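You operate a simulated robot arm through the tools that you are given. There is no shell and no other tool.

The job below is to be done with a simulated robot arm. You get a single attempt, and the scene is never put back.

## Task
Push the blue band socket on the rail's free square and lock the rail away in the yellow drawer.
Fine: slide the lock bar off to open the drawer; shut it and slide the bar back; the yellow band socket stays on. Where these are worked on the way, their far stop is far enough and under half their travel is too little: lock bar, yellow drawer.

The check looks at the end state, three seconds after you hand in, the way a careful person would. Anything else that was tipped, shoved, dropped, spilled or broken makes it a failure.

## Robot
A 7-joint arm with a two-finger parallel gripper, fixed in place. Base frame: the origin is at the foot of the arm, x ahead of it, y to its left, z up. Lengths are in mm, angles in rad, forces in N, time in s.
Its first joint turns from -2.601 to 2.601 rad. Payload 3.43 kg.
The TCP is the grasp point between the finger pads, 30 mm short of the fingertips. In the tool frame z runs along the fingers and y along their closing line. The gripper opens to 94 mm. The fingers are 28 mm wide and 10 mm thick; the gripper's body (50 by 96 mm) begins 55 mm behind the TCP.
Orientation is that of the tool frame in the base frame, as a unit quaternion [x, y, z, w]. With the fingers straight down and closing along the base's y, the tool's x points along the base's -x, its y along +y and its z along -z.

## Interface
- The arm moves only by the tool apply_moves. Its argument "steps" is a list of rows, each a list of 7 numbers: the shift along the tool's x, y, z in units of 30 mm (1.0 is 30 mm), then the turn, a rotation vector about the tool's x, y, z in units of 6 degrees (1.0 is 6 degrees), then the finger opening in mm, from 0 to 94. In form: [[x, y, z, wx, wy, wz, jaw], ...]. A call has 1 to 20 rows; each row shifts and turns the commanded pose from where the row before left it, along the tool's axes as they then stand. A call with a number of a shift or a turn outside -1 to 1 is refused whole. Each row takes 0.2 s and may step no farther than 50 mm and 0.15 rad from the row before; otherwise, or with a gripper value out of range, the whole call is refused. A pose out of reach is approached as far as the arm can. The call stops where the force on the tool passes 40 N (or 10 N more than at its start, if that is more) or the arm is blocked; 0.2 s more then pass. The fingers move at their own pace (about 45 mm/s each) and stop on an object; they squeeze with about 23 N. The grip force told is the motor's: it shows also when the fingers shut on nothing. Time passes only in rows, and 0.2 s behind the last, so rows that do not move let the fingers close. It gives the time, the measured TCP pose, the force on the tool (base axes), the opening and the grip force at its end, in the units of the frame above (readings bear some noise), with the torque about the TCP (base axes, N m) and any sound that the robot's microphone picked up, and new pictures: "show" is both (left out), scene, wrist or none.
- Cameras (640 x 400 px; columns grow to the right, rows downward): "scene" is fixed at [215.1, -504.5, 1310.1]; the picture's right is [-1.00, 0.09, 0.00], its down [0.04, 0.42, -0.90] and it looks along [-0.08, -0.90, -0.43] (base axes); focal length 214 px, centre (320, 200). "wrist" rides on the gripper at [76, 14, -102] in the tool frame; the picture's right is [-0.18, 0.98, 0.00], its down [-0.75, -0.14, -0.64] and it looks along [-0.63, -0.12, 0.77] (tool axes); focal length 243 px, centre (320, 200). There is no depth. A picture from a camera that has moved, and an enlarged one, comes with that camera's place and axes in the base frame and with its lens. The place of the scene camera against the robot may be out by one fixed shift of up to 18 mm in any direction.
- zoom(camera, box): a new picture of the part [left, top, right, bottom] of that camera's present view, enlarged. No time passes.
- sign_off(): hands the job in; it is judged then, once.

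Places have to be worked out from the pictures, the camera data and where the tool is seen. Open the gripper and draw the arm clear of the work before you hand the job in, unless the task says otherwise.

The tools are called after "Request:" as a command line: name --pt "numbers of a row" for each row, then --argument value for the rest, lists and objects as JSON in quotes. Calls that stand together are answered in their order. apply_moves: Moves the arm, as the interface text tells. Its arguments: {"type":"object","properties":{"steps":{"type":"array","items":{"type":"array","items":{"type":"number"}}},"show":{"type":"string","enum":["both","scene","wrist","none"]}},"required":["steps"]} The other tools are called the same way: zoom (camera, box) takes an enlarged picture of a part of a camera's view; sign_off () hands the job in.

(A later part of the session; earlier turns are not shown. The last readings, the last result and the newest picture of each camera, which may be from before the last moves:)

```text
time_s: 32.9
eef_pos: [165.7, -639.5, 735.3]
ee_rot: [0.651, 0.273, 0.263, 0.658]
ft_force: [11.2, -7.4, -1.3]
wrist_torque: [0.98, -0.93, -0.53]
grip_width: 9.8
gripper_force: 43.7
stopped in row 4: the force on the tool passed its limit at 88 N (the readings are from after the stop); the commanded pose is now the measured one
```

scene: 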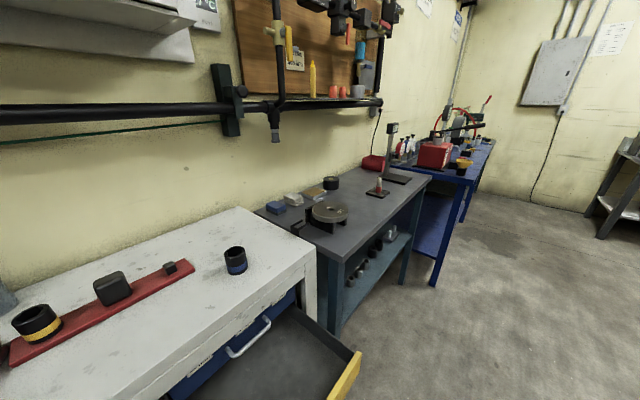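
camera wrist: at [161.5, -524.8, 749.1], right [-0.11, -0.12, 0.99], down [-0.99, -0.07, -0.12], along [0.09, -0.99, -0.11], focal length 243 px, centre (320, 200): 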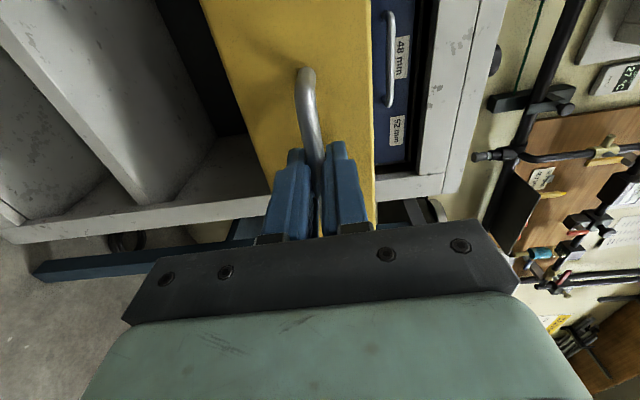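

The far stop is reached, with the drawer open about 245 mm. I'll release the handle and back off.

Request:
apply_moves --pt "0 0 0 0 0 0 20" --pt "0 0 0 0 0 0 36" --pt "0 0 0 0 0 0 40" --pt "0 0 -0.3 0 0 0 40" --pt "0 0 -0.4 0 0 0 40" --pt "0 0 -0.5 0 0 0 40" --show "both"

```text
time_s: 34.3
eef_pos: [141.1, -613.5, 736.2]
ee_rot: [0.651, 0.274, 0.262, 0.658]
ft_force: [-0.4, -0.6, -0.2]
wrist_torque: [0.0, 0.01, -0.01]
grip_width: 40.1
gripper_force: 0.0
camera wrist: at [123.4, -486.3, 749.4], right [-0.12, -0.11, 0.99], down [-0.99, -0.07, -0.13], along [0.09, -0.99, -0.1], focal length 243 px, centre (320, 200)
```

scene: 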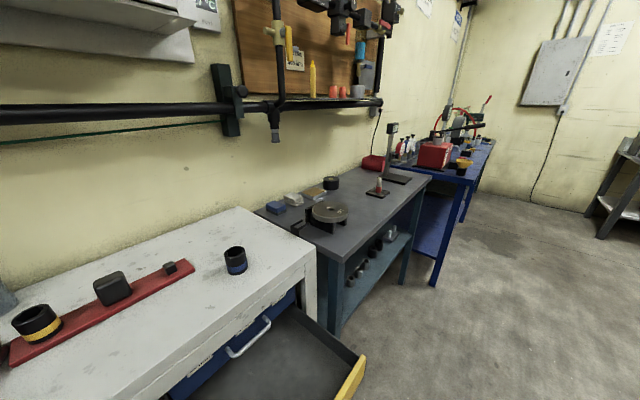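
wrist: 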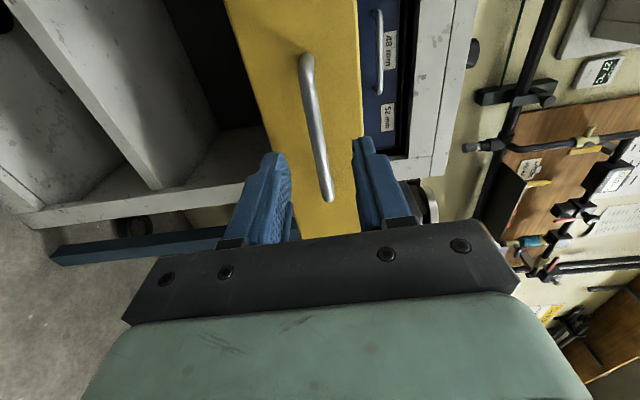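

The handle is released, and the drawer is fully open and empty. I'll raise the hand clear of the drawer and roll back so the fingers close along the bench direction.

Request:
apply_moves --pt "0 0.8 0 0 0 0 60" --pt "0 0.8 0 0 0 0 80" --pt "0 0.8 0 0 0 0 90" --pt "0 0.8 0 0 0 0 94" --pt "0 0.8 0 0 0 0 94" --pt "0 0 0 0 0 -1 94" --pt "0 0 0 0 0 -1 94" --pt "0 0 0 0 0 -1 94" --pt "0 0 0 0 0 -1 94" --pt "0 0 0 0 0 -1 94" --pt "0 0 0 0 0 -1 94" --pt "0 0 0 0 0 -1 94" --pt "0 0 0 0 0 -1 94" --pt "0 0 0 0 0 -1 94" --pt "0 0 0 0 0 -1 94" --pt "0 0 0 0 0 -1 94" --pt "0 0 0 0 0 -1 94" --pt "0 0 0 0 0 -1 94" --pt "0 0 0 0 0 -1 94" --pt "0 0 0 0 0 -1 94" --show "wrist"

```text
time_s: 38.5
eef_pos: [139.6, -626.4, 850.6]
ee_rot: [0.267, 0.654, -0.281, 0.65]
ft_force: [-0.6, 0.3, 0.6]
wrist_torque: [-0.04, -0.01, -0.01]
grip_width: 93.7
gripper_force: 0.0
out of reach, approached as far as the arm can: row 4, 5
camera wrist: at [77.6, -543.7, 774.8], right [0.7, 0.69, 0.16], down [-0.54, 0.37, 0.75], along [0.46, -0.62, 0.64], focal length 243 px, centre (320, 200)
```

wrist: 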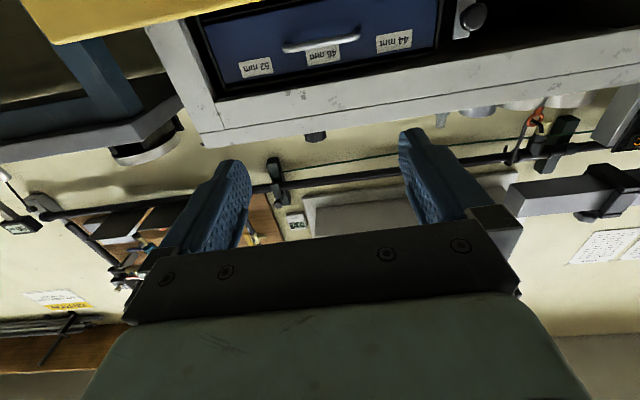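

Now I'll pitch the hand back down to about 30° while moving up and outward, to get a view over the bench top.

Request:
apply_moves --pt "-0.6 0 0.6 0 1 0 94" --pt "-0.66 0 0.533 0 1 0 94" --pt "-0.71 0 0.463 0 1 0 94" --pt "-0.757 0 0.383 0 1 0 94" --pt "-0.79 0 0.303 0 1 0 94" --pt "-0.82 0 0.22 0 1 0 94" --pt "-0.84 0 0.133 0 1 0 94" --pt "-0.847 0 0.047 0 1 0 94" --pt "-0.847 0 -0.047 0 1 0 94" --pt "-0.84 0 -0.133 0 1 0 94" --show "both"

```text
time_s: 40.7
eef_pos: [267.2, -751.9, 1032.8]
ee_rot: [0.371, 0.892, -0.108, 0.234]
ft_force: [-0.3, 0.3, 0.2]
wrist_torque: [-0.03, 0.04, -0.02]
grip_width: 93.9
gripper_force: 0.1
camera wrist: at [197.2, -657.2, 1083.2], right [0.81, 0.58, 0.07], down [0.14, -0.32, 0.94], along [0.56, -0.75, -0.35], focal length 243 px, centre (320, 200)
```

scene: 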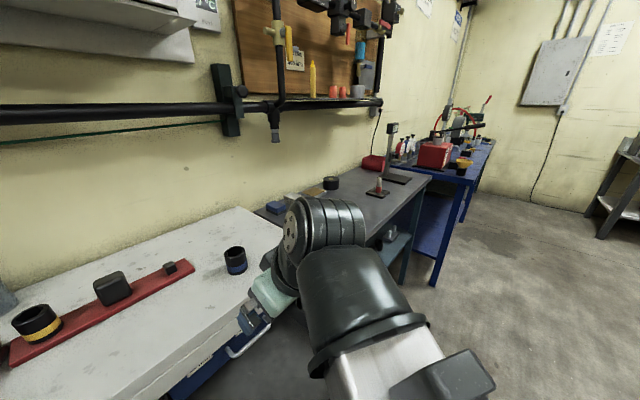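
wrist: 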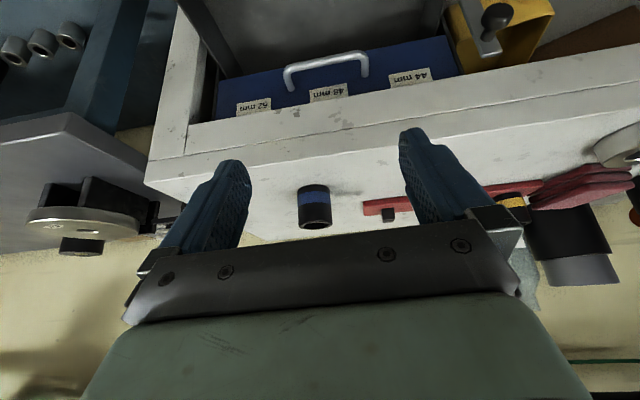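

The socket, peg and yellow socket are all in view. I'll zoom in for accurate positions.

Request:
zoom --camera "wrist" --box '[250, 150, 410, 250]'

Request:
zoom --camera "wrist" --box '[340, 150, 600, 310]'

Request:
zoom --camera "scene" --box '[150, 230, 270, 305]'

```text
4.00 times, centred on (330, 200) of wrist
camera zoom: at [197.2, -657.2, 1083.2], right [0.81, 0.58, 0.07], down [0.14, -0.32, 0.94], along [0.56, -0.75, -0.35], focal length 970 px, centre (280, 200)
```

zoom: 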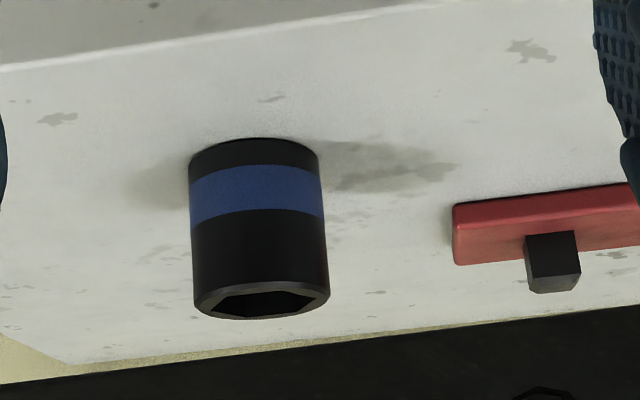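

```text
2.46 times, centred on (470, 230) of wrist
camera zoom: at [197.2, -657.2, 1083.2], right [0.81, 0.58, 0.07], down [0.14, -0.32, 0.94], along [0.56, -0.75, -0.35], focal length 597 px, centre (-49, 126)
```

zoom: 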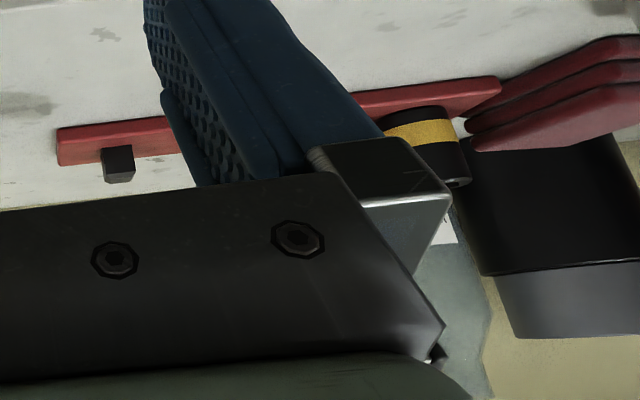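

```text
5.33 times, centred on (210, 268) of scene
camera zoom: at [215.1, -504.5, 1310.1], right [-1.0, 0.09, 0.0], down [0.04, 0.42, -0.9], along [-0.08, -0.9, -0.43], focal length 1144 px, centre (907, -160)
```

zoom: 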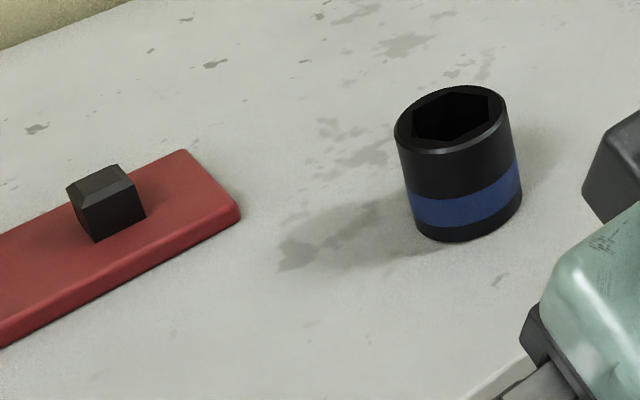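

The blue socket is 47 mm across, at (u≈921, v≈-380) with its top at z≈997. The peg is about 22 mm square at (u≈1020, v≈-270). To push it on I need to know how the socket's square hole is turned, so I'll move above the socket and look down into it.

Request:
apply_moves --pt "0 0 0 -0.21 1 0 94" --pt "0 0 0 0 1 0 94" --pt "-0.734 -0.137 0.036 0 0.5 0 94" --pt "-0.734 -0.137 0.036 0 0 0 94" --pt "-0.734 -0.137 0.036 0 0 0 94" --pt "-0.734 -0.137 0.036 0 0 0 94" --pt "-0.734 -0.137 0.036 0 0 0 94" --pt "-0.734 -0.137 0.036 0 0 0 94" --pt "-0.734 -0.137 0.036 0 0 0 94" --pt "-0.734 -0.137 0.036 0 0 0 94" --pt "-0.734 -0.137 0.036 0 0 0 94" --show "both"

```text
time_s: 43.1
eef_pos: [380.4, -913.2, 1076.1]
ee_rot: [0.378, 0.917, -0.05, 0.121]
ft_force: [-0.1, -0.3, 0.4]
wrist_torque: [-0.04, -0.01, 0.0]
grip_width: 94.1
gripper_force: 0.0
camera wrist: at [319.5, -832.5, 1155.4], right [0.82, 0.57, 0.05], down [0.3, -0.5, 0.82], along [0.49, -0.65, -0.58], focal length 243 px, centre (320, 200)
```

scene: 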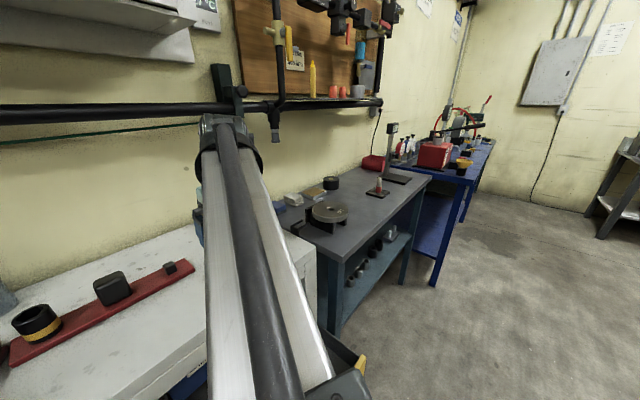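
wrist: 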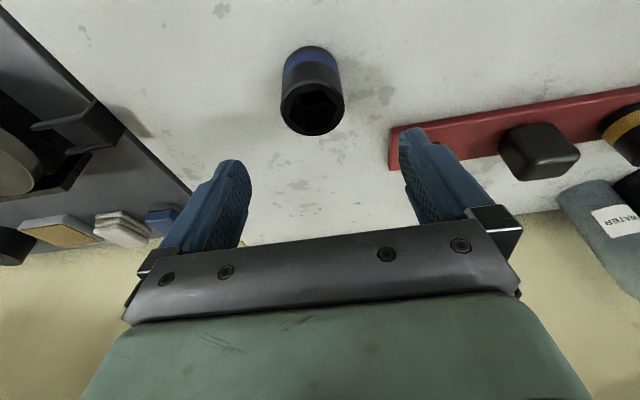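

I have a good view from above. Zooming on the socket opening and the rail block.

Request:
zoom --camera "wrist" --box '[260, 30, 370, 150]'

Request:
zoom --camera "wrist" --box '[380, 60, 640, 240]'

```text
3.33 times, centred on (315, 90) of wrist
camera zoom: at [319.5, -832.5, 1155.4], right [0.82, 0.57, 0.05], down [0.3, -0.5, 0.82], along [0.49, -0.65, -0.58], focal length 809 px, centre (337, 567)
```

zoom: 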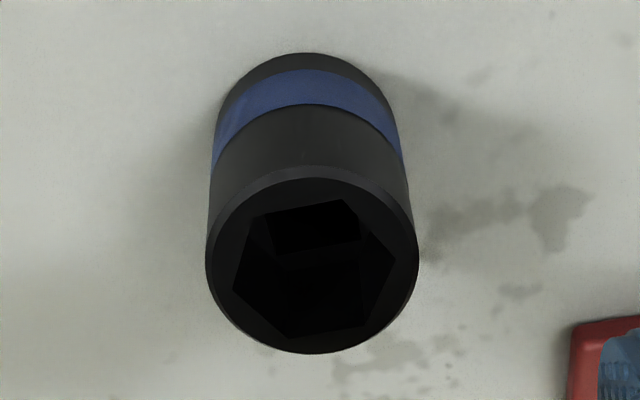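

```text
2.22 times, centred on (510, 150) of wrist
camera zoom: at [319.5, -832.5, 1155.4], right [0.82, 0.57, 0.05], down [0.3, -0.5, 0.82], along [0.49, -0.65, -0.58], focal length 539 px, centre (-102, 311)
```

zoom: 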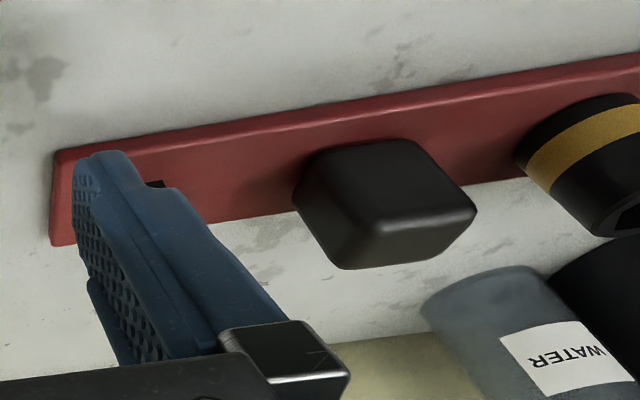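

The square hole in the blue socket lines up with the bench within about 1°, and so does the rail, so no twist is needed. Next I'll look at the peg from close range to pin down its position, which also tests the reach out there.

Request:
apply_moves --pt "0 0 0 0 -1 0 94" --pt "0 0 0 0 -1 0 94" --pt "0 0 0 0 -0.5 0 94" --pt "-0.473 0.705 0.319 0 0 0 94" --pt "-0.473 0.705 0.319 0 0 0 94" --pt "-0.473 0.705 0.319 0 0 0 94" --pt "-0.473 0.705 0.319 0 0 0 94" --pt "-0.473 0.705 0.319 0 0 0 94" --show "wrist"

Request:
zoom --camera "wrist" --box '[240, 60, 400, 180]'

```text
time_s: 44.9
eef_pos: [514.8, -900.6, 1069.2]
ee_rot: [0.369, 0.892, -0.099, 0.24]
ft_force: [0.0, -0.7, 0.4]
wrist_torque: [0.01, 0.01, 0.04]
grip_width: 94.1
gripper_force: 0.0
camera wrist: at [443.4, -807.0, 1120.1], right [0.81, 0.58, 0.09], down [0.13, -0.33, 0.93], along [0.58, -0.74, -0.35], focal length 243 px, centre (320, 200)
```

wrist: 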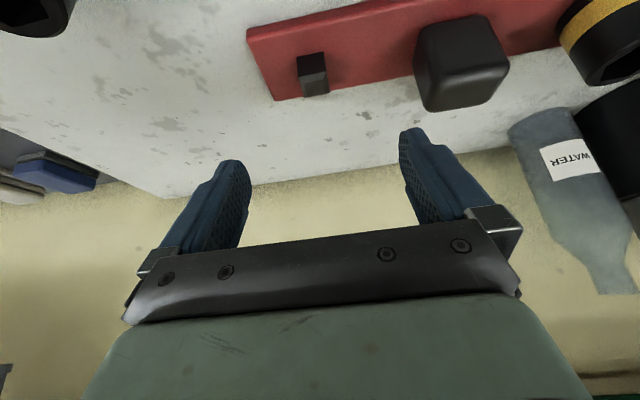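

```text
3.33 times, centred on (320, 120) of wrist
camera zoom: at [443.4, -807.0, 1120.1], right [0.81, 0.58, 0.09], down [0.13, -0.33, 0.93], along [0.58, -0.74, -0.35], focal length 809 px, centre (320, 467)
```

zoom: 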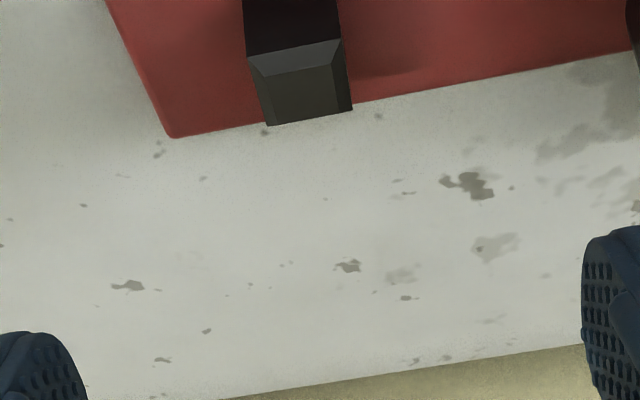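

I can reach the peg with the hand tilted 30° outward. The peg measures about 20 mm square, centred near (u≈1023, v≈-270.4). Now I'll go back over the blue socket at the same tilt, ready to grasp it.

Request:
apply_moves --pt "0.544 -0.727 -0.123 0 0 0 94" --pt "0.544 -0.727 -0.123 0 0 0 94" --pt "0.544 -0.727 -0.123 0 0 0 94" --pt "0.544 -0.727 -0.123 0 0 0 94" --pt "0.544 -0.727 -0.123 0 0 0 94" --pt "0 0 0 0 0 0 94" --show "wrist"

Request:
zoom --camera "wrist" --box '[240, 20, 400, 140]'

```text
time_s: 46.3
eef_pos: [380.7, -919.7, 1044.1]
ee_rot: [0.368, 0.893, -0.099, 0.24]
ft_force: [-0.8, 0.6, -0.2]
wrist_torque: [-0.01, 0.01, 0.0]
grip_width: 93.8
gripper_force: 0.1
camera wrist: at [308.9, -828.5, 1095.1], right [0.81, 0.58, 0.09], down [0.13, -0.33, 0.93], along [0.58, -0.74, -0.35], focal length 243 px, centre (320, 200)
```

wrist: 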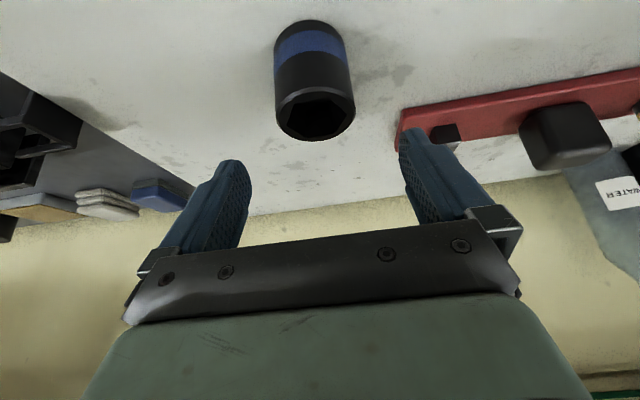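

```text
3.33 times, centred on (320, 80) of wrist
camera zoom: at [308.9, -828.5, 1095.1], right [0.81, 0.58, 0.09], down [0.13, -0.33, 0.93], along [0.58, -0.74, -0.35], focal length 809 px, centre (320, 600)
```

zoom: 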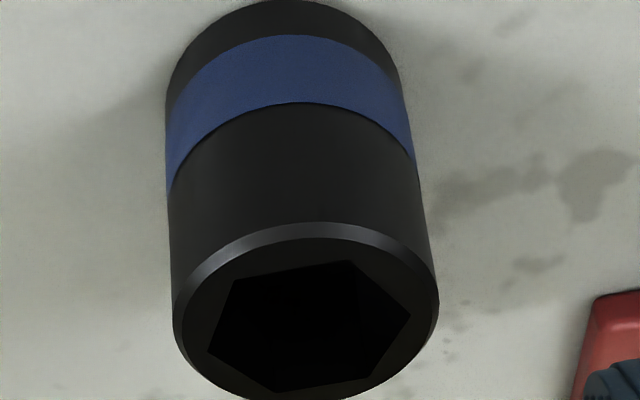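

The socket is centred between the open fingers. I'll descend to TCP z≈985, with the fingertips about 6 mm above the bench, and close on it.

Request:
apply_moves --pt "0.197 0 0.348 0 0 0 94" --pt "0.197 0 0.348 0 0 0 94" --pt "0.197 0 0.348 0 0 0 94" --pt "0.197 0 0.348 0 0 0 94" --pt "0.197 0 0.348 0 0 0 94" --pt "0 0 0 0 0 0 70" --pt "0 0 0 0 0 0 52" --pt "0 0 0 0 0 0 44" --pt "0 0 0 0 0 0 38" --pt "0 0 0 0 0 0 38" --show "both"

```text
time_s: 48.5
eef_pos: [382.3, -922.4, 984.2]
ee_rot: [0.369, 0.892, -0.099, 0.24]
ft_force: [1.6, 1.6, 1.0]
wrist_torque: [-0.07, -0.05, 0.01]
grip_width: 48.5
gripper_force: 23.0
camera wrist: at [309.4, -828.9, 1034.5], right [0.81, 0.58, 0.09], down [0.13, -0.33, 0.93], along [0.58, -0.74, -0.35], focal length 243 px, centre (320, 200)
```

scene: 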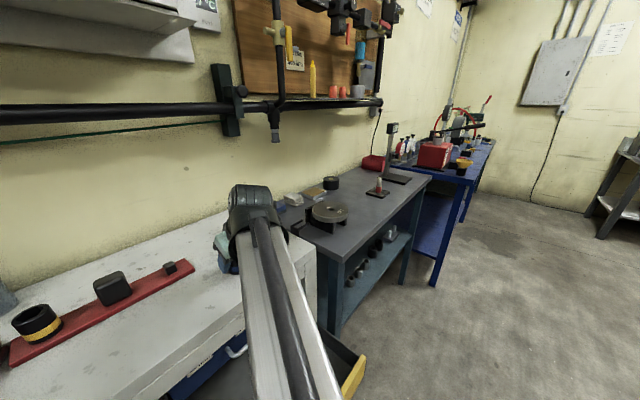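
wrist: 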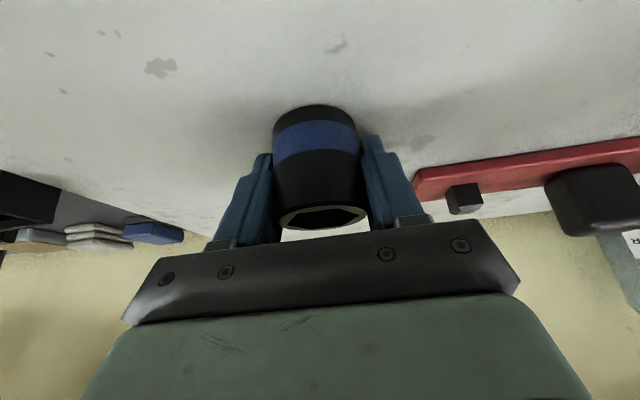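

The socket is gripped at 48.5 mm. I'll lift it straight up 70 mm and check the hold.

Request:
apply_moves --pt "-0.1 0 -0.173 0 0 0 38" --pt "-0.267 0 -0.46 0 0 0 38" --pt "-0.267 0 -0.46 0 0 0 38" --pt "-0.267 0 -0.46 0 0 0 38" --pt "-0.267 0 -0.46 0 0 0 38" --pt "0 0 0 0 0 0 38" --show "wrist"

Request:
zoom --camera "wrist" --box '[220, 90, 420, 240]'

```text
time_s: 49.9
eef_pos: [382.1, -920.4, 1053.9]
ee_rot: [0.369, 0.892, -0.099, 0.24]
ft_force: [-0.6, 0.8, -4.1]
wrist_torque: [0.02, 0.01, -0.01]
grip_width: 48.4
gripper_force: 23.2
camera wrist: at [309.3, -827.7, 1105.0], right [0.81, 0.58, 0.09], down [0.13, -0.33, 0.93], along [0.58, -0.74, -0.35], focal length 243 px, centre (320, 200)
```

wrist: 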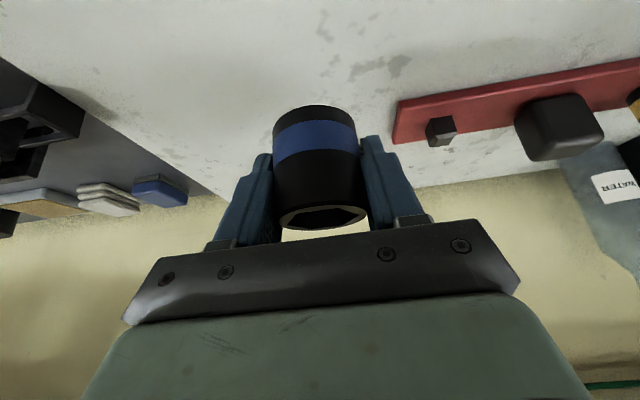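

```text
2.67 times, centred on (320, 165) of wrist
camera zoom: at [309.3, -827.7, 1105.0], right [0.81, 0.58, 0.09], down [0.13, -0.33, 0.93], along [0.58, -0.74, -0.35], focal length 647 px, centre (320, 293)
```

zoom: 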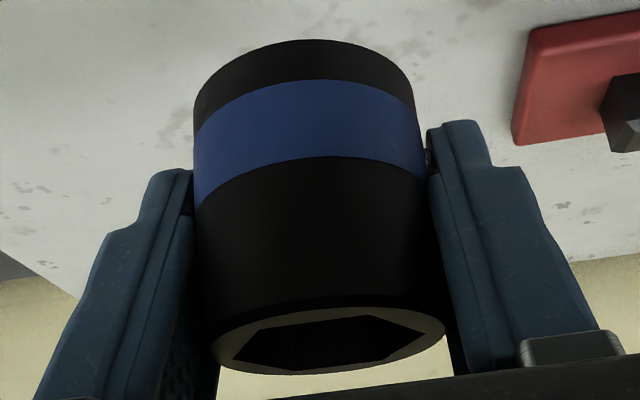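

The hold is firm with no slip. I'll zoom on the peg from this viewpoint to triangulate its height and distance more exactly.

Request:
zoom --camera "wrist" --box '[390, 80, 490, 160]'

Request:
zoom --camera "wrist" --box '[380, 50, 640, 200]'

```text
5.00 times, centred on (440, 120) of wrist
camera zoom: at [309.3, -827.7, 1105.0], right [0.81, 0.58, 0.09], down [0.13, -0.33, 0.93], along [0.58, -0.74, -0.35], focal length 1213 px, centre (-280, 600)
```

zoom: 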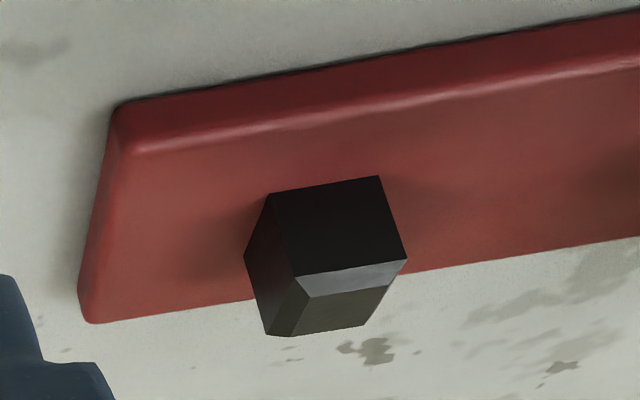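

```text
2.46 times, centred on (510, 125) of wrist
camera zoom: at [309.3, -827.7, 1105.0], right [0.81, 0.58, 0.09], down [0.13, -0.33, 0.93], along [0.58, -0.74, -0.35], focal length 597 px, centre (-148, 385)
```

zoom: 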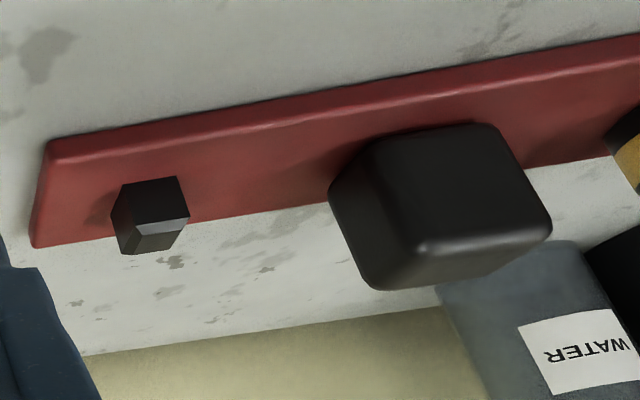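

The peg triangulates well: centre (u≈1020.2, v≈-270.2), rail top z≈962, chamfer at z≈981. I'll carry the socket over it at the current height.

Request:
apply_moves --pt "-0.4767 0.6093 0.2772 0 0 0 38" --pt "-0.4767 0.6093 0.2772 0 0 0 38" --pt "-0.4767 0.6093 0.2772 0 0 0 38" --pt "-0.4767 0.6093 0.2772 0 0 0 38" --pt "-0.4767 0.6093 0.2772 0 0 0 38" --pt "-0.4767 0.6093 0.2772 0 0 0 38" --pt "0 0 0 0 0 0 38" --pt "0 0 0 0 0 0 38" --show "both"

Request:
zoom --camera "wrist" --box '[220, 60, 420, 240]'

Request:
zoom --camera "scene" --box '[90, 210, 250, 310]'

```text
time_s: 51.7
eef_pos: [529.4, -915.1, 1052.8]
ee_rot: [0.368, 0.892, -0.099, 0.241]
ft_force: [-0.4, 0.2, -4.4]
wrist_torque: [0.01, 0.0, 0.02]
grip_width: 48.6
gripper_force: 23.1
camera wrist: at [457.3, -821.9, 1103.4], right [0.81, 0.58, 0.09], down [0.13, -0.33, 0.93], along [0.58, -0.74, -0.35], focal length 243 px, centre (320, 200)
```

scene: 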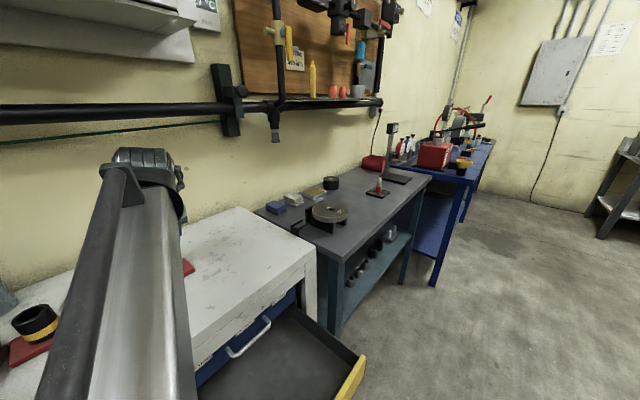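
wrist: 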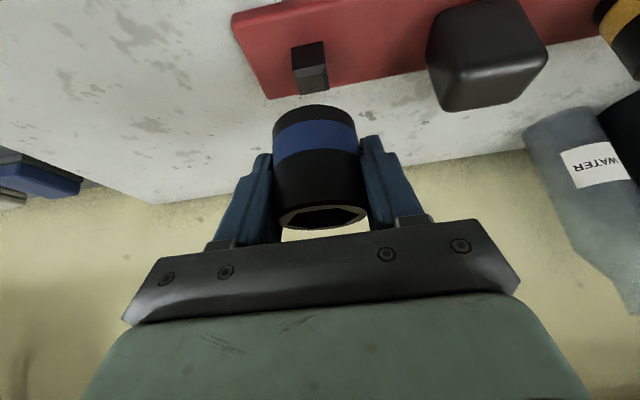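

```text
2.22 times, centred on (320, 150) of wrist
camera zoom: at [457.3, -821.9, 1103.4], right [0.81, 0.58, 0.09], down [0.13, -0.33, 0.93], along [0.58, -0.74, -0.35], focal length 539 px, centre (320, 311)
```

zoom: 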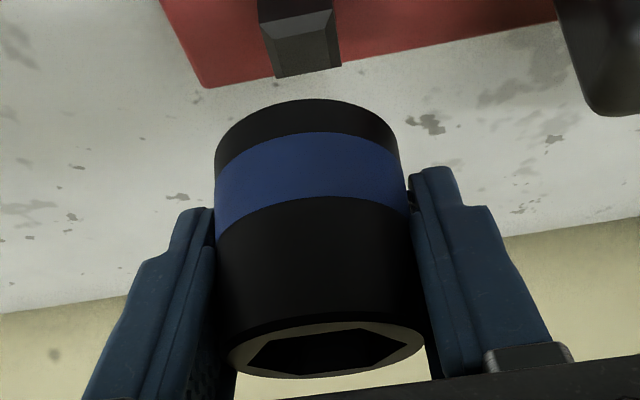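

```text
4.00 times, centred on (170, 260) of scene
camera zoom: at [215.1, -504.5, 1310.1], right [-1.0, 0.09, 0.0], down [0.04, 0.42, -0.9], along [-0.08, -0.9, -0.43], focal length 858 px, centre (920, -40)
```

zoom: 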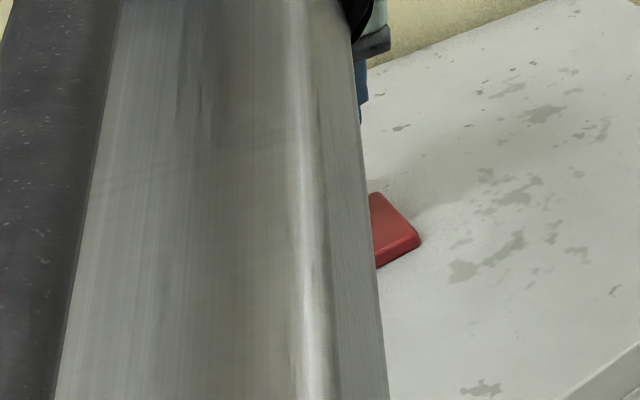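

The peg appears just beyond the socket in this view. I'll zoom in tightly to verify the lateral alignment before lowering.

Request:
zoom --camera "wrist" --box '[270, 20, 370, 120]'

```text
4.00 times, centred on (320, 70) of wrist
camera zoom: at [457.3, -821.9, 1103.4], right [0.81, 0.58, 0.09], down [0.13, -0.33, 0.93], along [0.58, -0.74, -0.35], focal length 970 px, centre (320, 720)
```

zoom: 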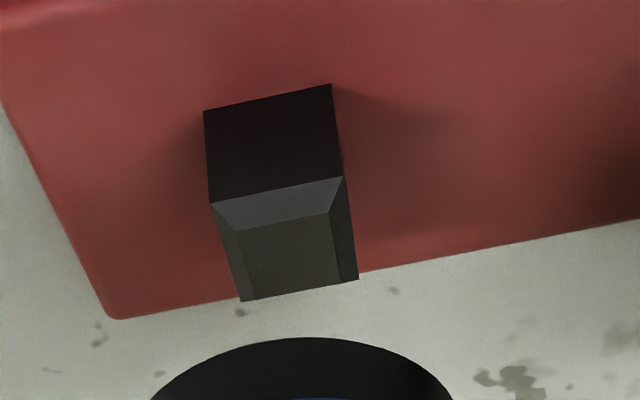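

In u the socket is within about 1 mm of the peg, but it sits roughly 1.5 mm short in v. I'll correct that, descend 26 mm to just above the peg tip and recheck.

Request:
apply_moves --pt "0 0.05 0 0 0 0 38" --pt "0.145 0 0.25 0 0 0 38" --pt "0.145 0 0.25 0 0 0 38" --pt "0.145 0 0.25 0 0 0 38" --pt "0 0 0 0 0 0 38" --show "wrist"

Request:
zoom --camera "wrist" --box '[250, 30, 390, 140]'

```text
time_s: 52.9
eef_pos: [531.3, -914.9, 1028.8]
ee_rot: [0.369, 0.892, -0.099, 0.24]
ft_force: [0.5, -0.3, -5.3]
wrist_torque: [-0.02, -0.03, 0.02]
grip_width: 48.4
gripper_force: 23.2
camera wrist: at [458.5, -821.0, 1079.0], right [0.81, 0.58, 0.09], down [0.13, -0.33, 0.93], along [0.58, -0.74, -0.35], focal length 243 px, centre (320, 200)
```

wrist: 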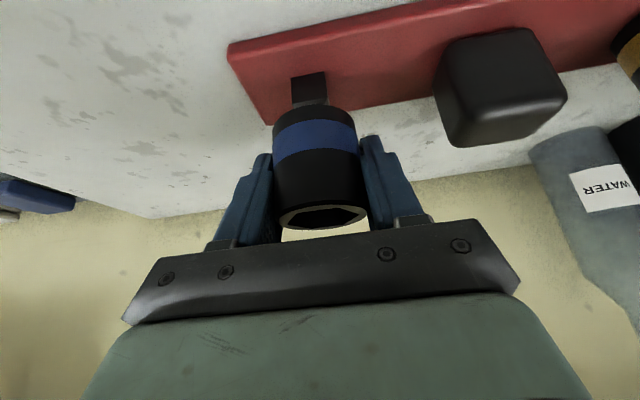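

```text
3.64 times, centred on (320, 85) of wrist
camera zoom: at [458.5, -821.0, 1079.0], right [0.81, 0.58, 0.09], down [0.13, -0.33, 0.93], along [0.58, -0.74, -0.35], focal length 882 px, centre (320, 618)
```

zoom: 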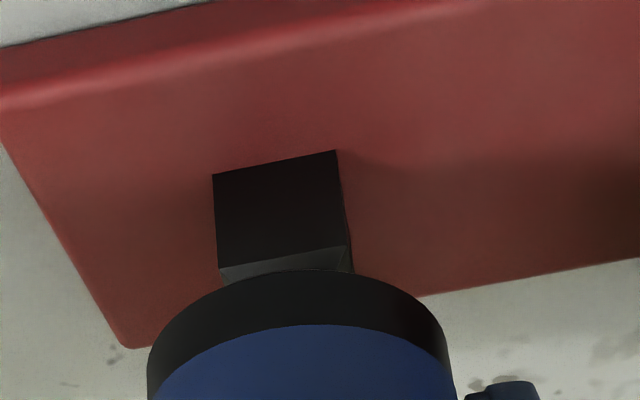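

I need a more exact read of the socket axis against the peg, so I'll zoom over the whole socket base.

Request:
zoom --camera "wrist" --box '[260, 60, 376, 132]'

Request:
zoom --camera "wrist" --box '[250, 100, 390, 236]'

```text
5.52 times, centred on (318, 96) of wrist
camera zoom: at [458.5, -821.0, 1079.0], right [0.81, 0.58, 0.09], down [0.13, -0.33, 0.93], along [0.58, -0.74, -0.35], focal length 1339 px, centre (331, 774)
```

zoom: 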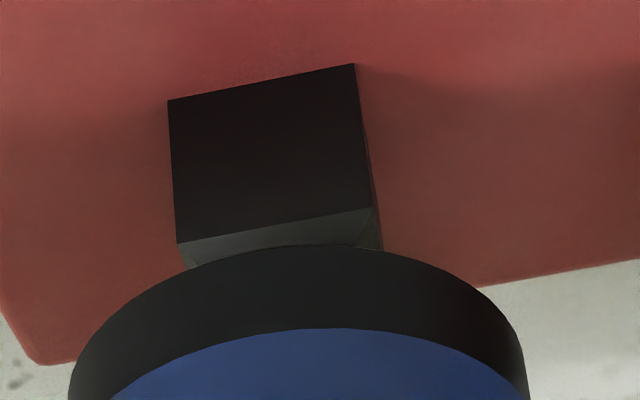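

```text
2.94 times, centred on (320, 168) of wrist
camera zoom: at [458.5, -821.0, 1079.0], right [0.81, 0.58, 0.09], down [0.13, -0.33, 0.93], along [0.58, -0.74, -0.35], focal length 714 px, centre (320, 294)
```

zoom: 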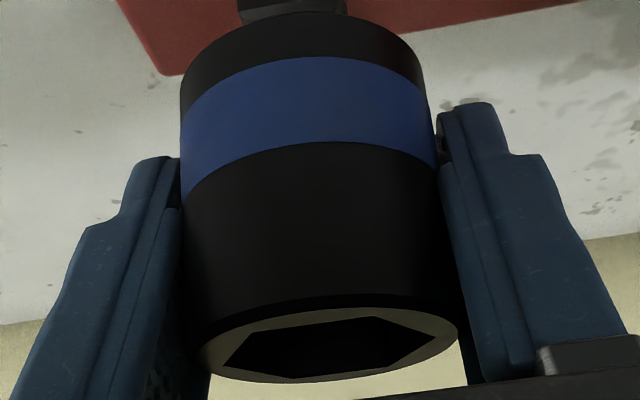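

Working from the near-side edges, the socket axis sits about 3.5 mm too far out in u and about 0.8 mm short in v relative to the peg. I'll correct both, lower 5 mm to just above the peg tip, and measure again.

Request:
apply_moves --pt "0.1 0.027 -0.058 0 0 0 38" --pt "0.083 0 0.144 0 0 0 38" --pt "0 0 0 0 0 0 38" --show "wrist"

Request:
zoom --camera "wrist" --box '[260, 70, 376, 142]'

```text
time_s: 53.7
eef_pos: [528.9, -909.4, 1023.2]
ee_rot: [0.368, 0.893, -0.1, 0.241]
ft_force: [-0.4, -0.1, -4.8]
wrist_torque: [-0.01, -0.03, 0.01]
grip_width: 48.3
gripper_force: 23.3
camera wrist: at [456.3, -817.3, 1073.8], right [0.81, 0.58, 0.09], down [0.13, -0.33, 0.93], along [0.58, -0.74, -0.35], focal length 243 px, centre (320, 200)
```

wrist: 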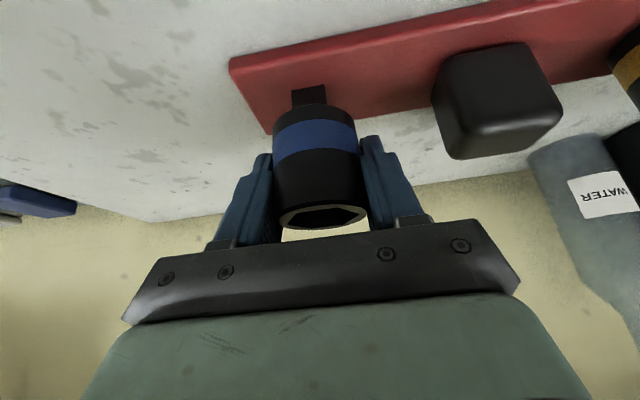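

```text
5.52 times, centred on (318, 106) of wrist
camera zoom: at [456.3, -817.3, 1073.8], right [0.81, 0.58, 0.09], down [0.13, -0.33, 0.93], along [0.58, -0.74, -0.35], focal length 1339 px, centre (331, 719)
```

zoom: 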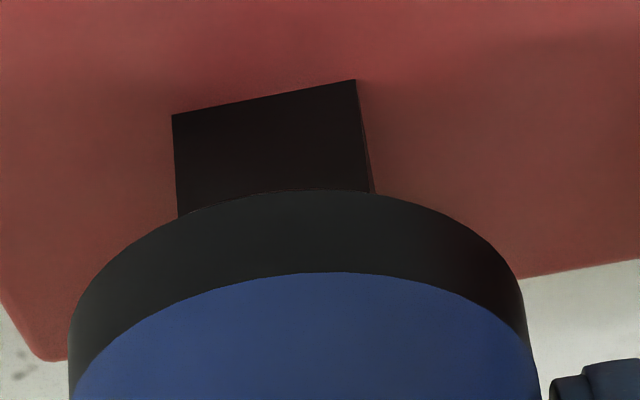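

Socket and peg now line up within about 1 mm in both directions. I'll lower gently onto the peg and watch the force.

Request:
apply_moves --pt "0.05 0 0.0864 0 0 0 38" --pt "0.05 0 0.0864 0 0 0 38" --pt "0.05 0 0.0864 0 0 0 38" --pt "0 0 0 0 0 0 38" --show "wrist"

Request:
zoom --camera "wrist" --box '[240, 60, 400, 240]'

```text
time_s: 54.7
eef_pos: [529.4, -911.2, 1015.9]
ee_rot: [0.368, 0.892, -0.1, 0.242]
ft_force: [4.8, -3.7, 9.5]
wrist_torque: [-0.26, -0.25, -0.02]
grip_width: 48.3
gripper_force: 23.3
camera wrist: at [456.9, -817.8, 1065.7], right [0.81, 0.58, 0.09], down [0.13, -0.33, 0.93], along [0.58, -0.74, -0.34], focal length 243 px, centre (320, 200)
```

wrist: 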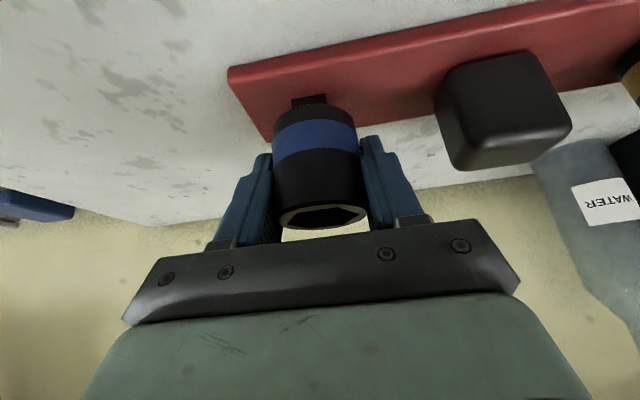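

```text
2.22 times, centred on (320, 150) of wrist
camera zoom: at [456.9, -817.8, 1065.7], right [0.81, 0.58, 0.09], down [0.13, -0.33, 0.93], along [0.58, -0.74, -0.34], focal length 539 px, centre (320, 311)
```

zoom: 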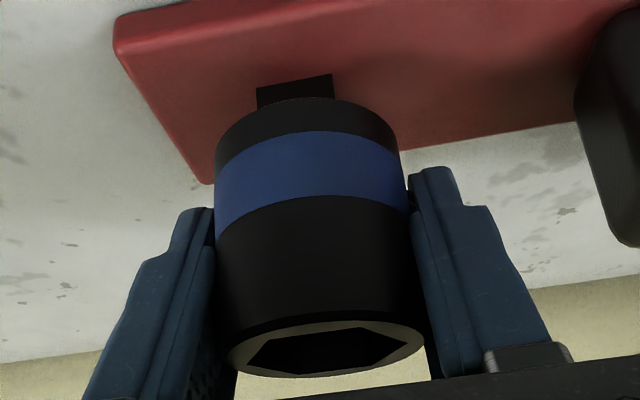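

Contact: a light upward push of about 14 N plus about 6 N toward +u, which means the hole needs to move slightly outward to slip over the peg. I'll nudge 1 mm out and keep lowering gently.

Request:
apply_moves --pt "-0.03 0 0.017 0 0 0 38" --pt "0.035 0 0.06 0 0 0 38" --pt "0.035 0 0.06 0 0 0 38" --show "none"

```text
time_s: 55.5
eef_pos: [529.1, -908.5, 1008.2]
ee_rot: [0.369, 0.893, -0.099, 0.238]
ft_force: [-0.7, 1.4, -3.3]
wrist_torque: [0.01, -0.02, 0.02]
grip_width: 47.9
gripper_force: 22.7
```

Forces dropped back to nearly free, so the socket has slipped over the peg's chamfer. I'll continue pressing down to seat it.

Request:
apply_moves --pt "0.035 0 0.06 0 0 0 38" --pt "0.035 0 0.06 0 0 0 38" --pt "0.035 0 0.06 0 0 0 38" --show "wrist"

Request:
zoom --camera "wrist" --box '[240, 60, 400, 240]'

```text
time_s: 56.3
eef_pos: [528.1, -909.5, 1004.5]
ee_rot: [0.369, 0.892, -0.099, 0.24]
ft_force: [-0.9, 0.5, -4.6]
wrist_torque: [-0.03, 0.01, 0.02]
grip_width: 48.3
gripper_force: 23.6
camera wrist: at [456.2, -817.1, 1054.1], right [0.81, 0.58, 0.09], down [0.13, -0.33, 0.93], along [0.58, -0.74, -0.35], focal length 243 px, centre (320, 200)
```

wrist: 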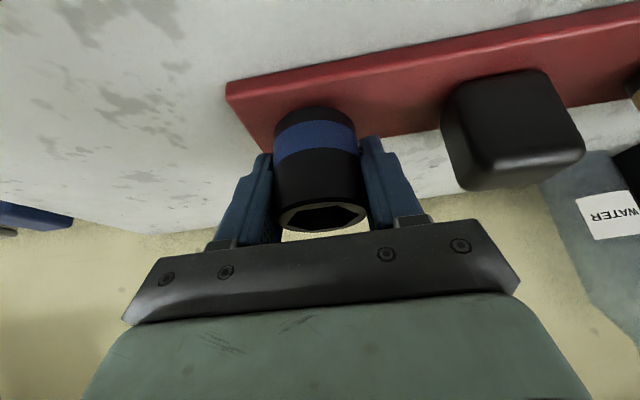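

```text
2.22 times, centred on (320, 150) of wrist
camera zoom: at [456.2, -817.1, 1054.1], right [0.81, 0.58, 0.09], down [0.13, -0.33, 0.93], along [0.58, -0.74, -0.35], focal length 539 px, centre (320, 311)
```

zoom: 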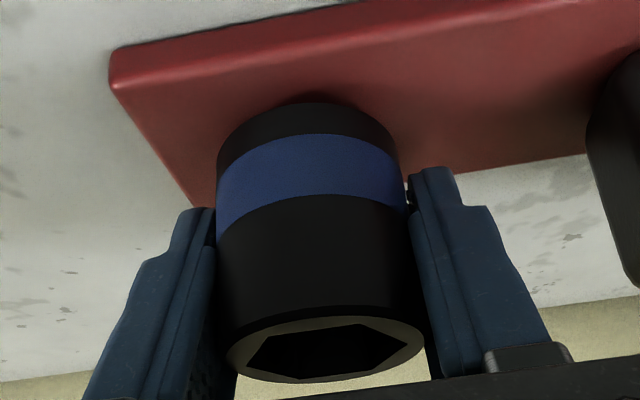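

The peg is inside the socket with about 5 mm to go. Continuing down until it seats.

Request:
apply_moves --pt "0.035 0 0.06 0 0 0 38" --pt "0.035 0 0.06 0 0 0 38" --pt "0.035 0 0.06 0 0 0 38" --show "wrist"

```text
time_s: 57.1
eef_pos: [528.6, -911.1, 996.6]
ee_rot: [0.369, 0.892, -0.099, 0.24]
ft_force: [2.2, -0.4, -3.3]
wrist_torque: [0.03, 0.18, -0.08]
grip_width: 48.5
gripper_force: 23.3
camera wrist: at [456.0, -817.5, 1048.0], right [0.81, 0.58, 0.09], down [0.13, -0.33, 0.93], along [0.58, -0.74, -0.35], focal length 243 px, centre (320, 200)
```

wrist: 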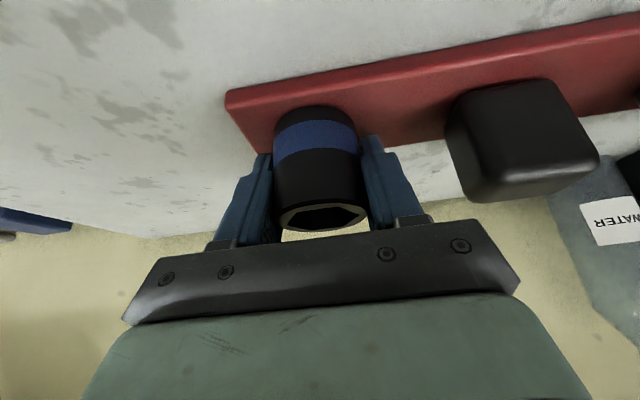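

It still moves freely, so I'll press a bit more to feel for the seat.

Request:
apply_moves --pt "0.03 0 0.052 0 0 0 38" --pt "0.03 0 0.052 0 0 0 38" --pt "0 0 0 0 0 0 38" --show "wrist"

Request:
zoom --camera "wrist" --box '[230, 70, 410, 240]'

```text
time_s: 57.9
eef_pos: [528.5, -910.7, 995.9]
ee_rot: [0.37, 0.892, -0.101, 0.242]
ft_force: [2.8, -9.6, 27.0]
wrist_torque: [0.53, 0.45, 0.0]
grip_width: 48.2
gripper_force: 22.7
camera wrist: at [456.3, -817.5, 1046.1], right [0.81, 0.58, 0.09], down [0.13, -0.33, 0.94], along [0.58, -0.74, -0.34], focal length 243 px, centre (320, 200)
```

wrist: 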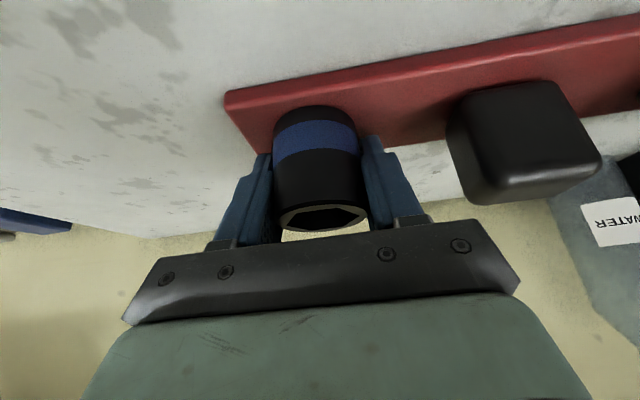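

```text
2.35 times, centred on (320, 155) of wrist
camera zoom: at [456.3, -817.5, 1046.1], right [0.81, 0.58, 0.09], down [0.13, -0.33, 0.94], along [0.58, -0.74, -0.34], focal length 571 px, centre (320, 306)
```

zoom: 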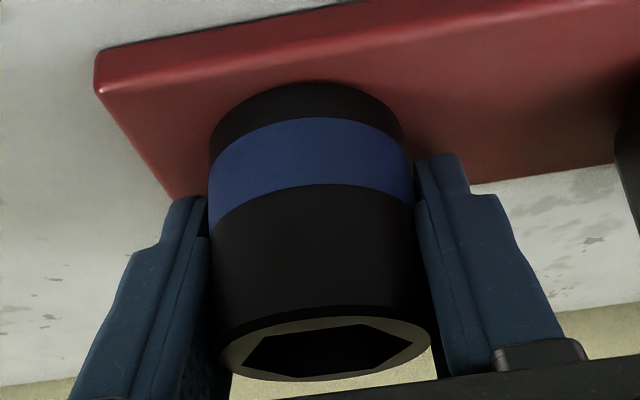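

There's about 31 N of resistance, so the socket is seated against the rail. I'll ease the press slightly, open the fingers, and back away to inspect.

Request:
apply_moves --pt "-0.02 0 -0.035 0 0 0 38" --pt "0 0 0 0 0 0 50" --pt "0 0 0 0 0 0 60" --pt "0 0 0 0 0 0 68" --pt "-0.15 0 -0.26 0 0 0 68" --pt "-0.267 0 -0.46 0 0 0 68" --pt "-0.267 0 -0.46 0 0 0 68" --pt "-0.267 0 -0.46 0 0 0 68" --pt "0 0 0 0 0 0 68" --show "wrist"

Request:
zoom --camera "wrist" --box '[220, 0, 420, 160]'

```text
time_s: 59.9
eef_pos: [528.0, -909.6, 1050.2]
ee_rot: [0.369, 0.892, -0.099, 0.24]
ft_force: [0.2, 0.2, -0.8]
wrist_torque: [0.02, 0.0, 0.01]
grip_width: 68.0
gripper_force: 0.1
camera wrist: at [455.2, -816.4, 1101.2], right [0.81, 0.58, 0.09], down [0.13, -0.33, 0.93], along [0.58, -0.74, -0.35], focal length 243 px, centre (320, 200)
```

wrist: 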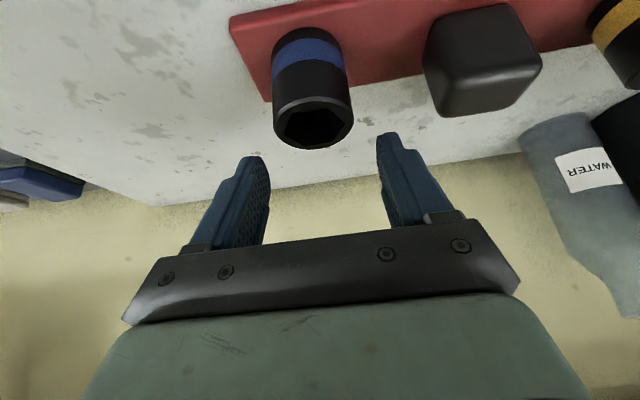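

```text
2.50 times, centred on (320, 80) of wrist
camera zoom: at [455.2, -816.4, 1101.2], right [0.81, 0.58, 0.09], down [0.13, -0.33, 0.93], along [0.58, -0.74, -0.35], focal length 606 px, centre (320, 500)
```

zoom: 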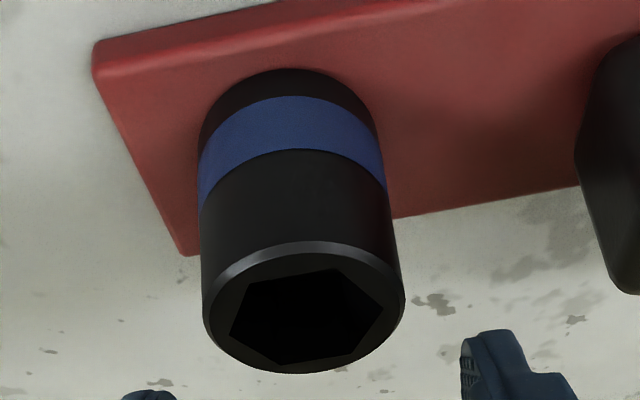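

The blue socket stands on the rail's square. I'll zoom in on its base to confirm it's flush and upright.

Request:
zoom --camera "wrist" --box '[260, 10, 360, 80]'

Request:
zoom --camera "wrist" --box '[400, 0, 640, 150]'

```text
5.71 times, centred on (310, 45) of wrist
camera zoom: at [455.2, -816.4, 1101.2], right [0.81, 0.58, 0.09], down [0.13, -0.33, 0.93], along [0.58, -0.74, -0.35], focal length 1386 px, centre (377, 1086)
```

zoom: 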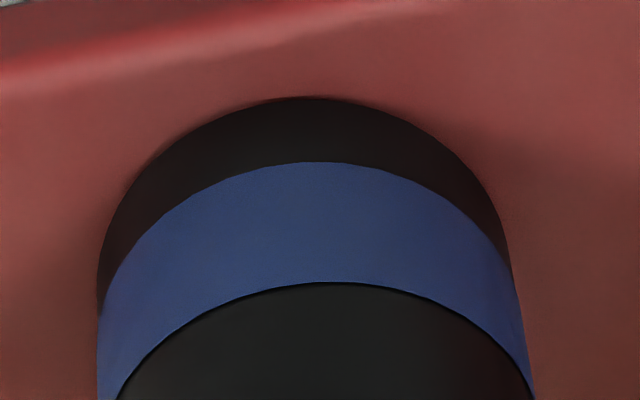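

```text
2.67 times, centred on (520, 75) of wrist
camera zoom: at [455.2, -816.4, 1101.2], right [0.81, 0.58, 0.09], down [0.13, -0.33, 0.93], along [0.58, -0.74, -0.35], focal length 647 px, centre (-213, 533)
```

zoom: 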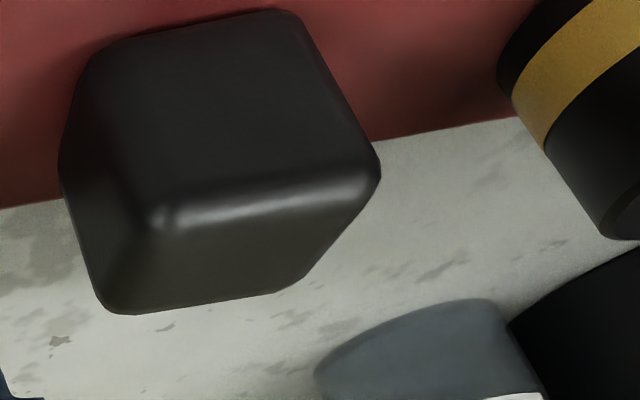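

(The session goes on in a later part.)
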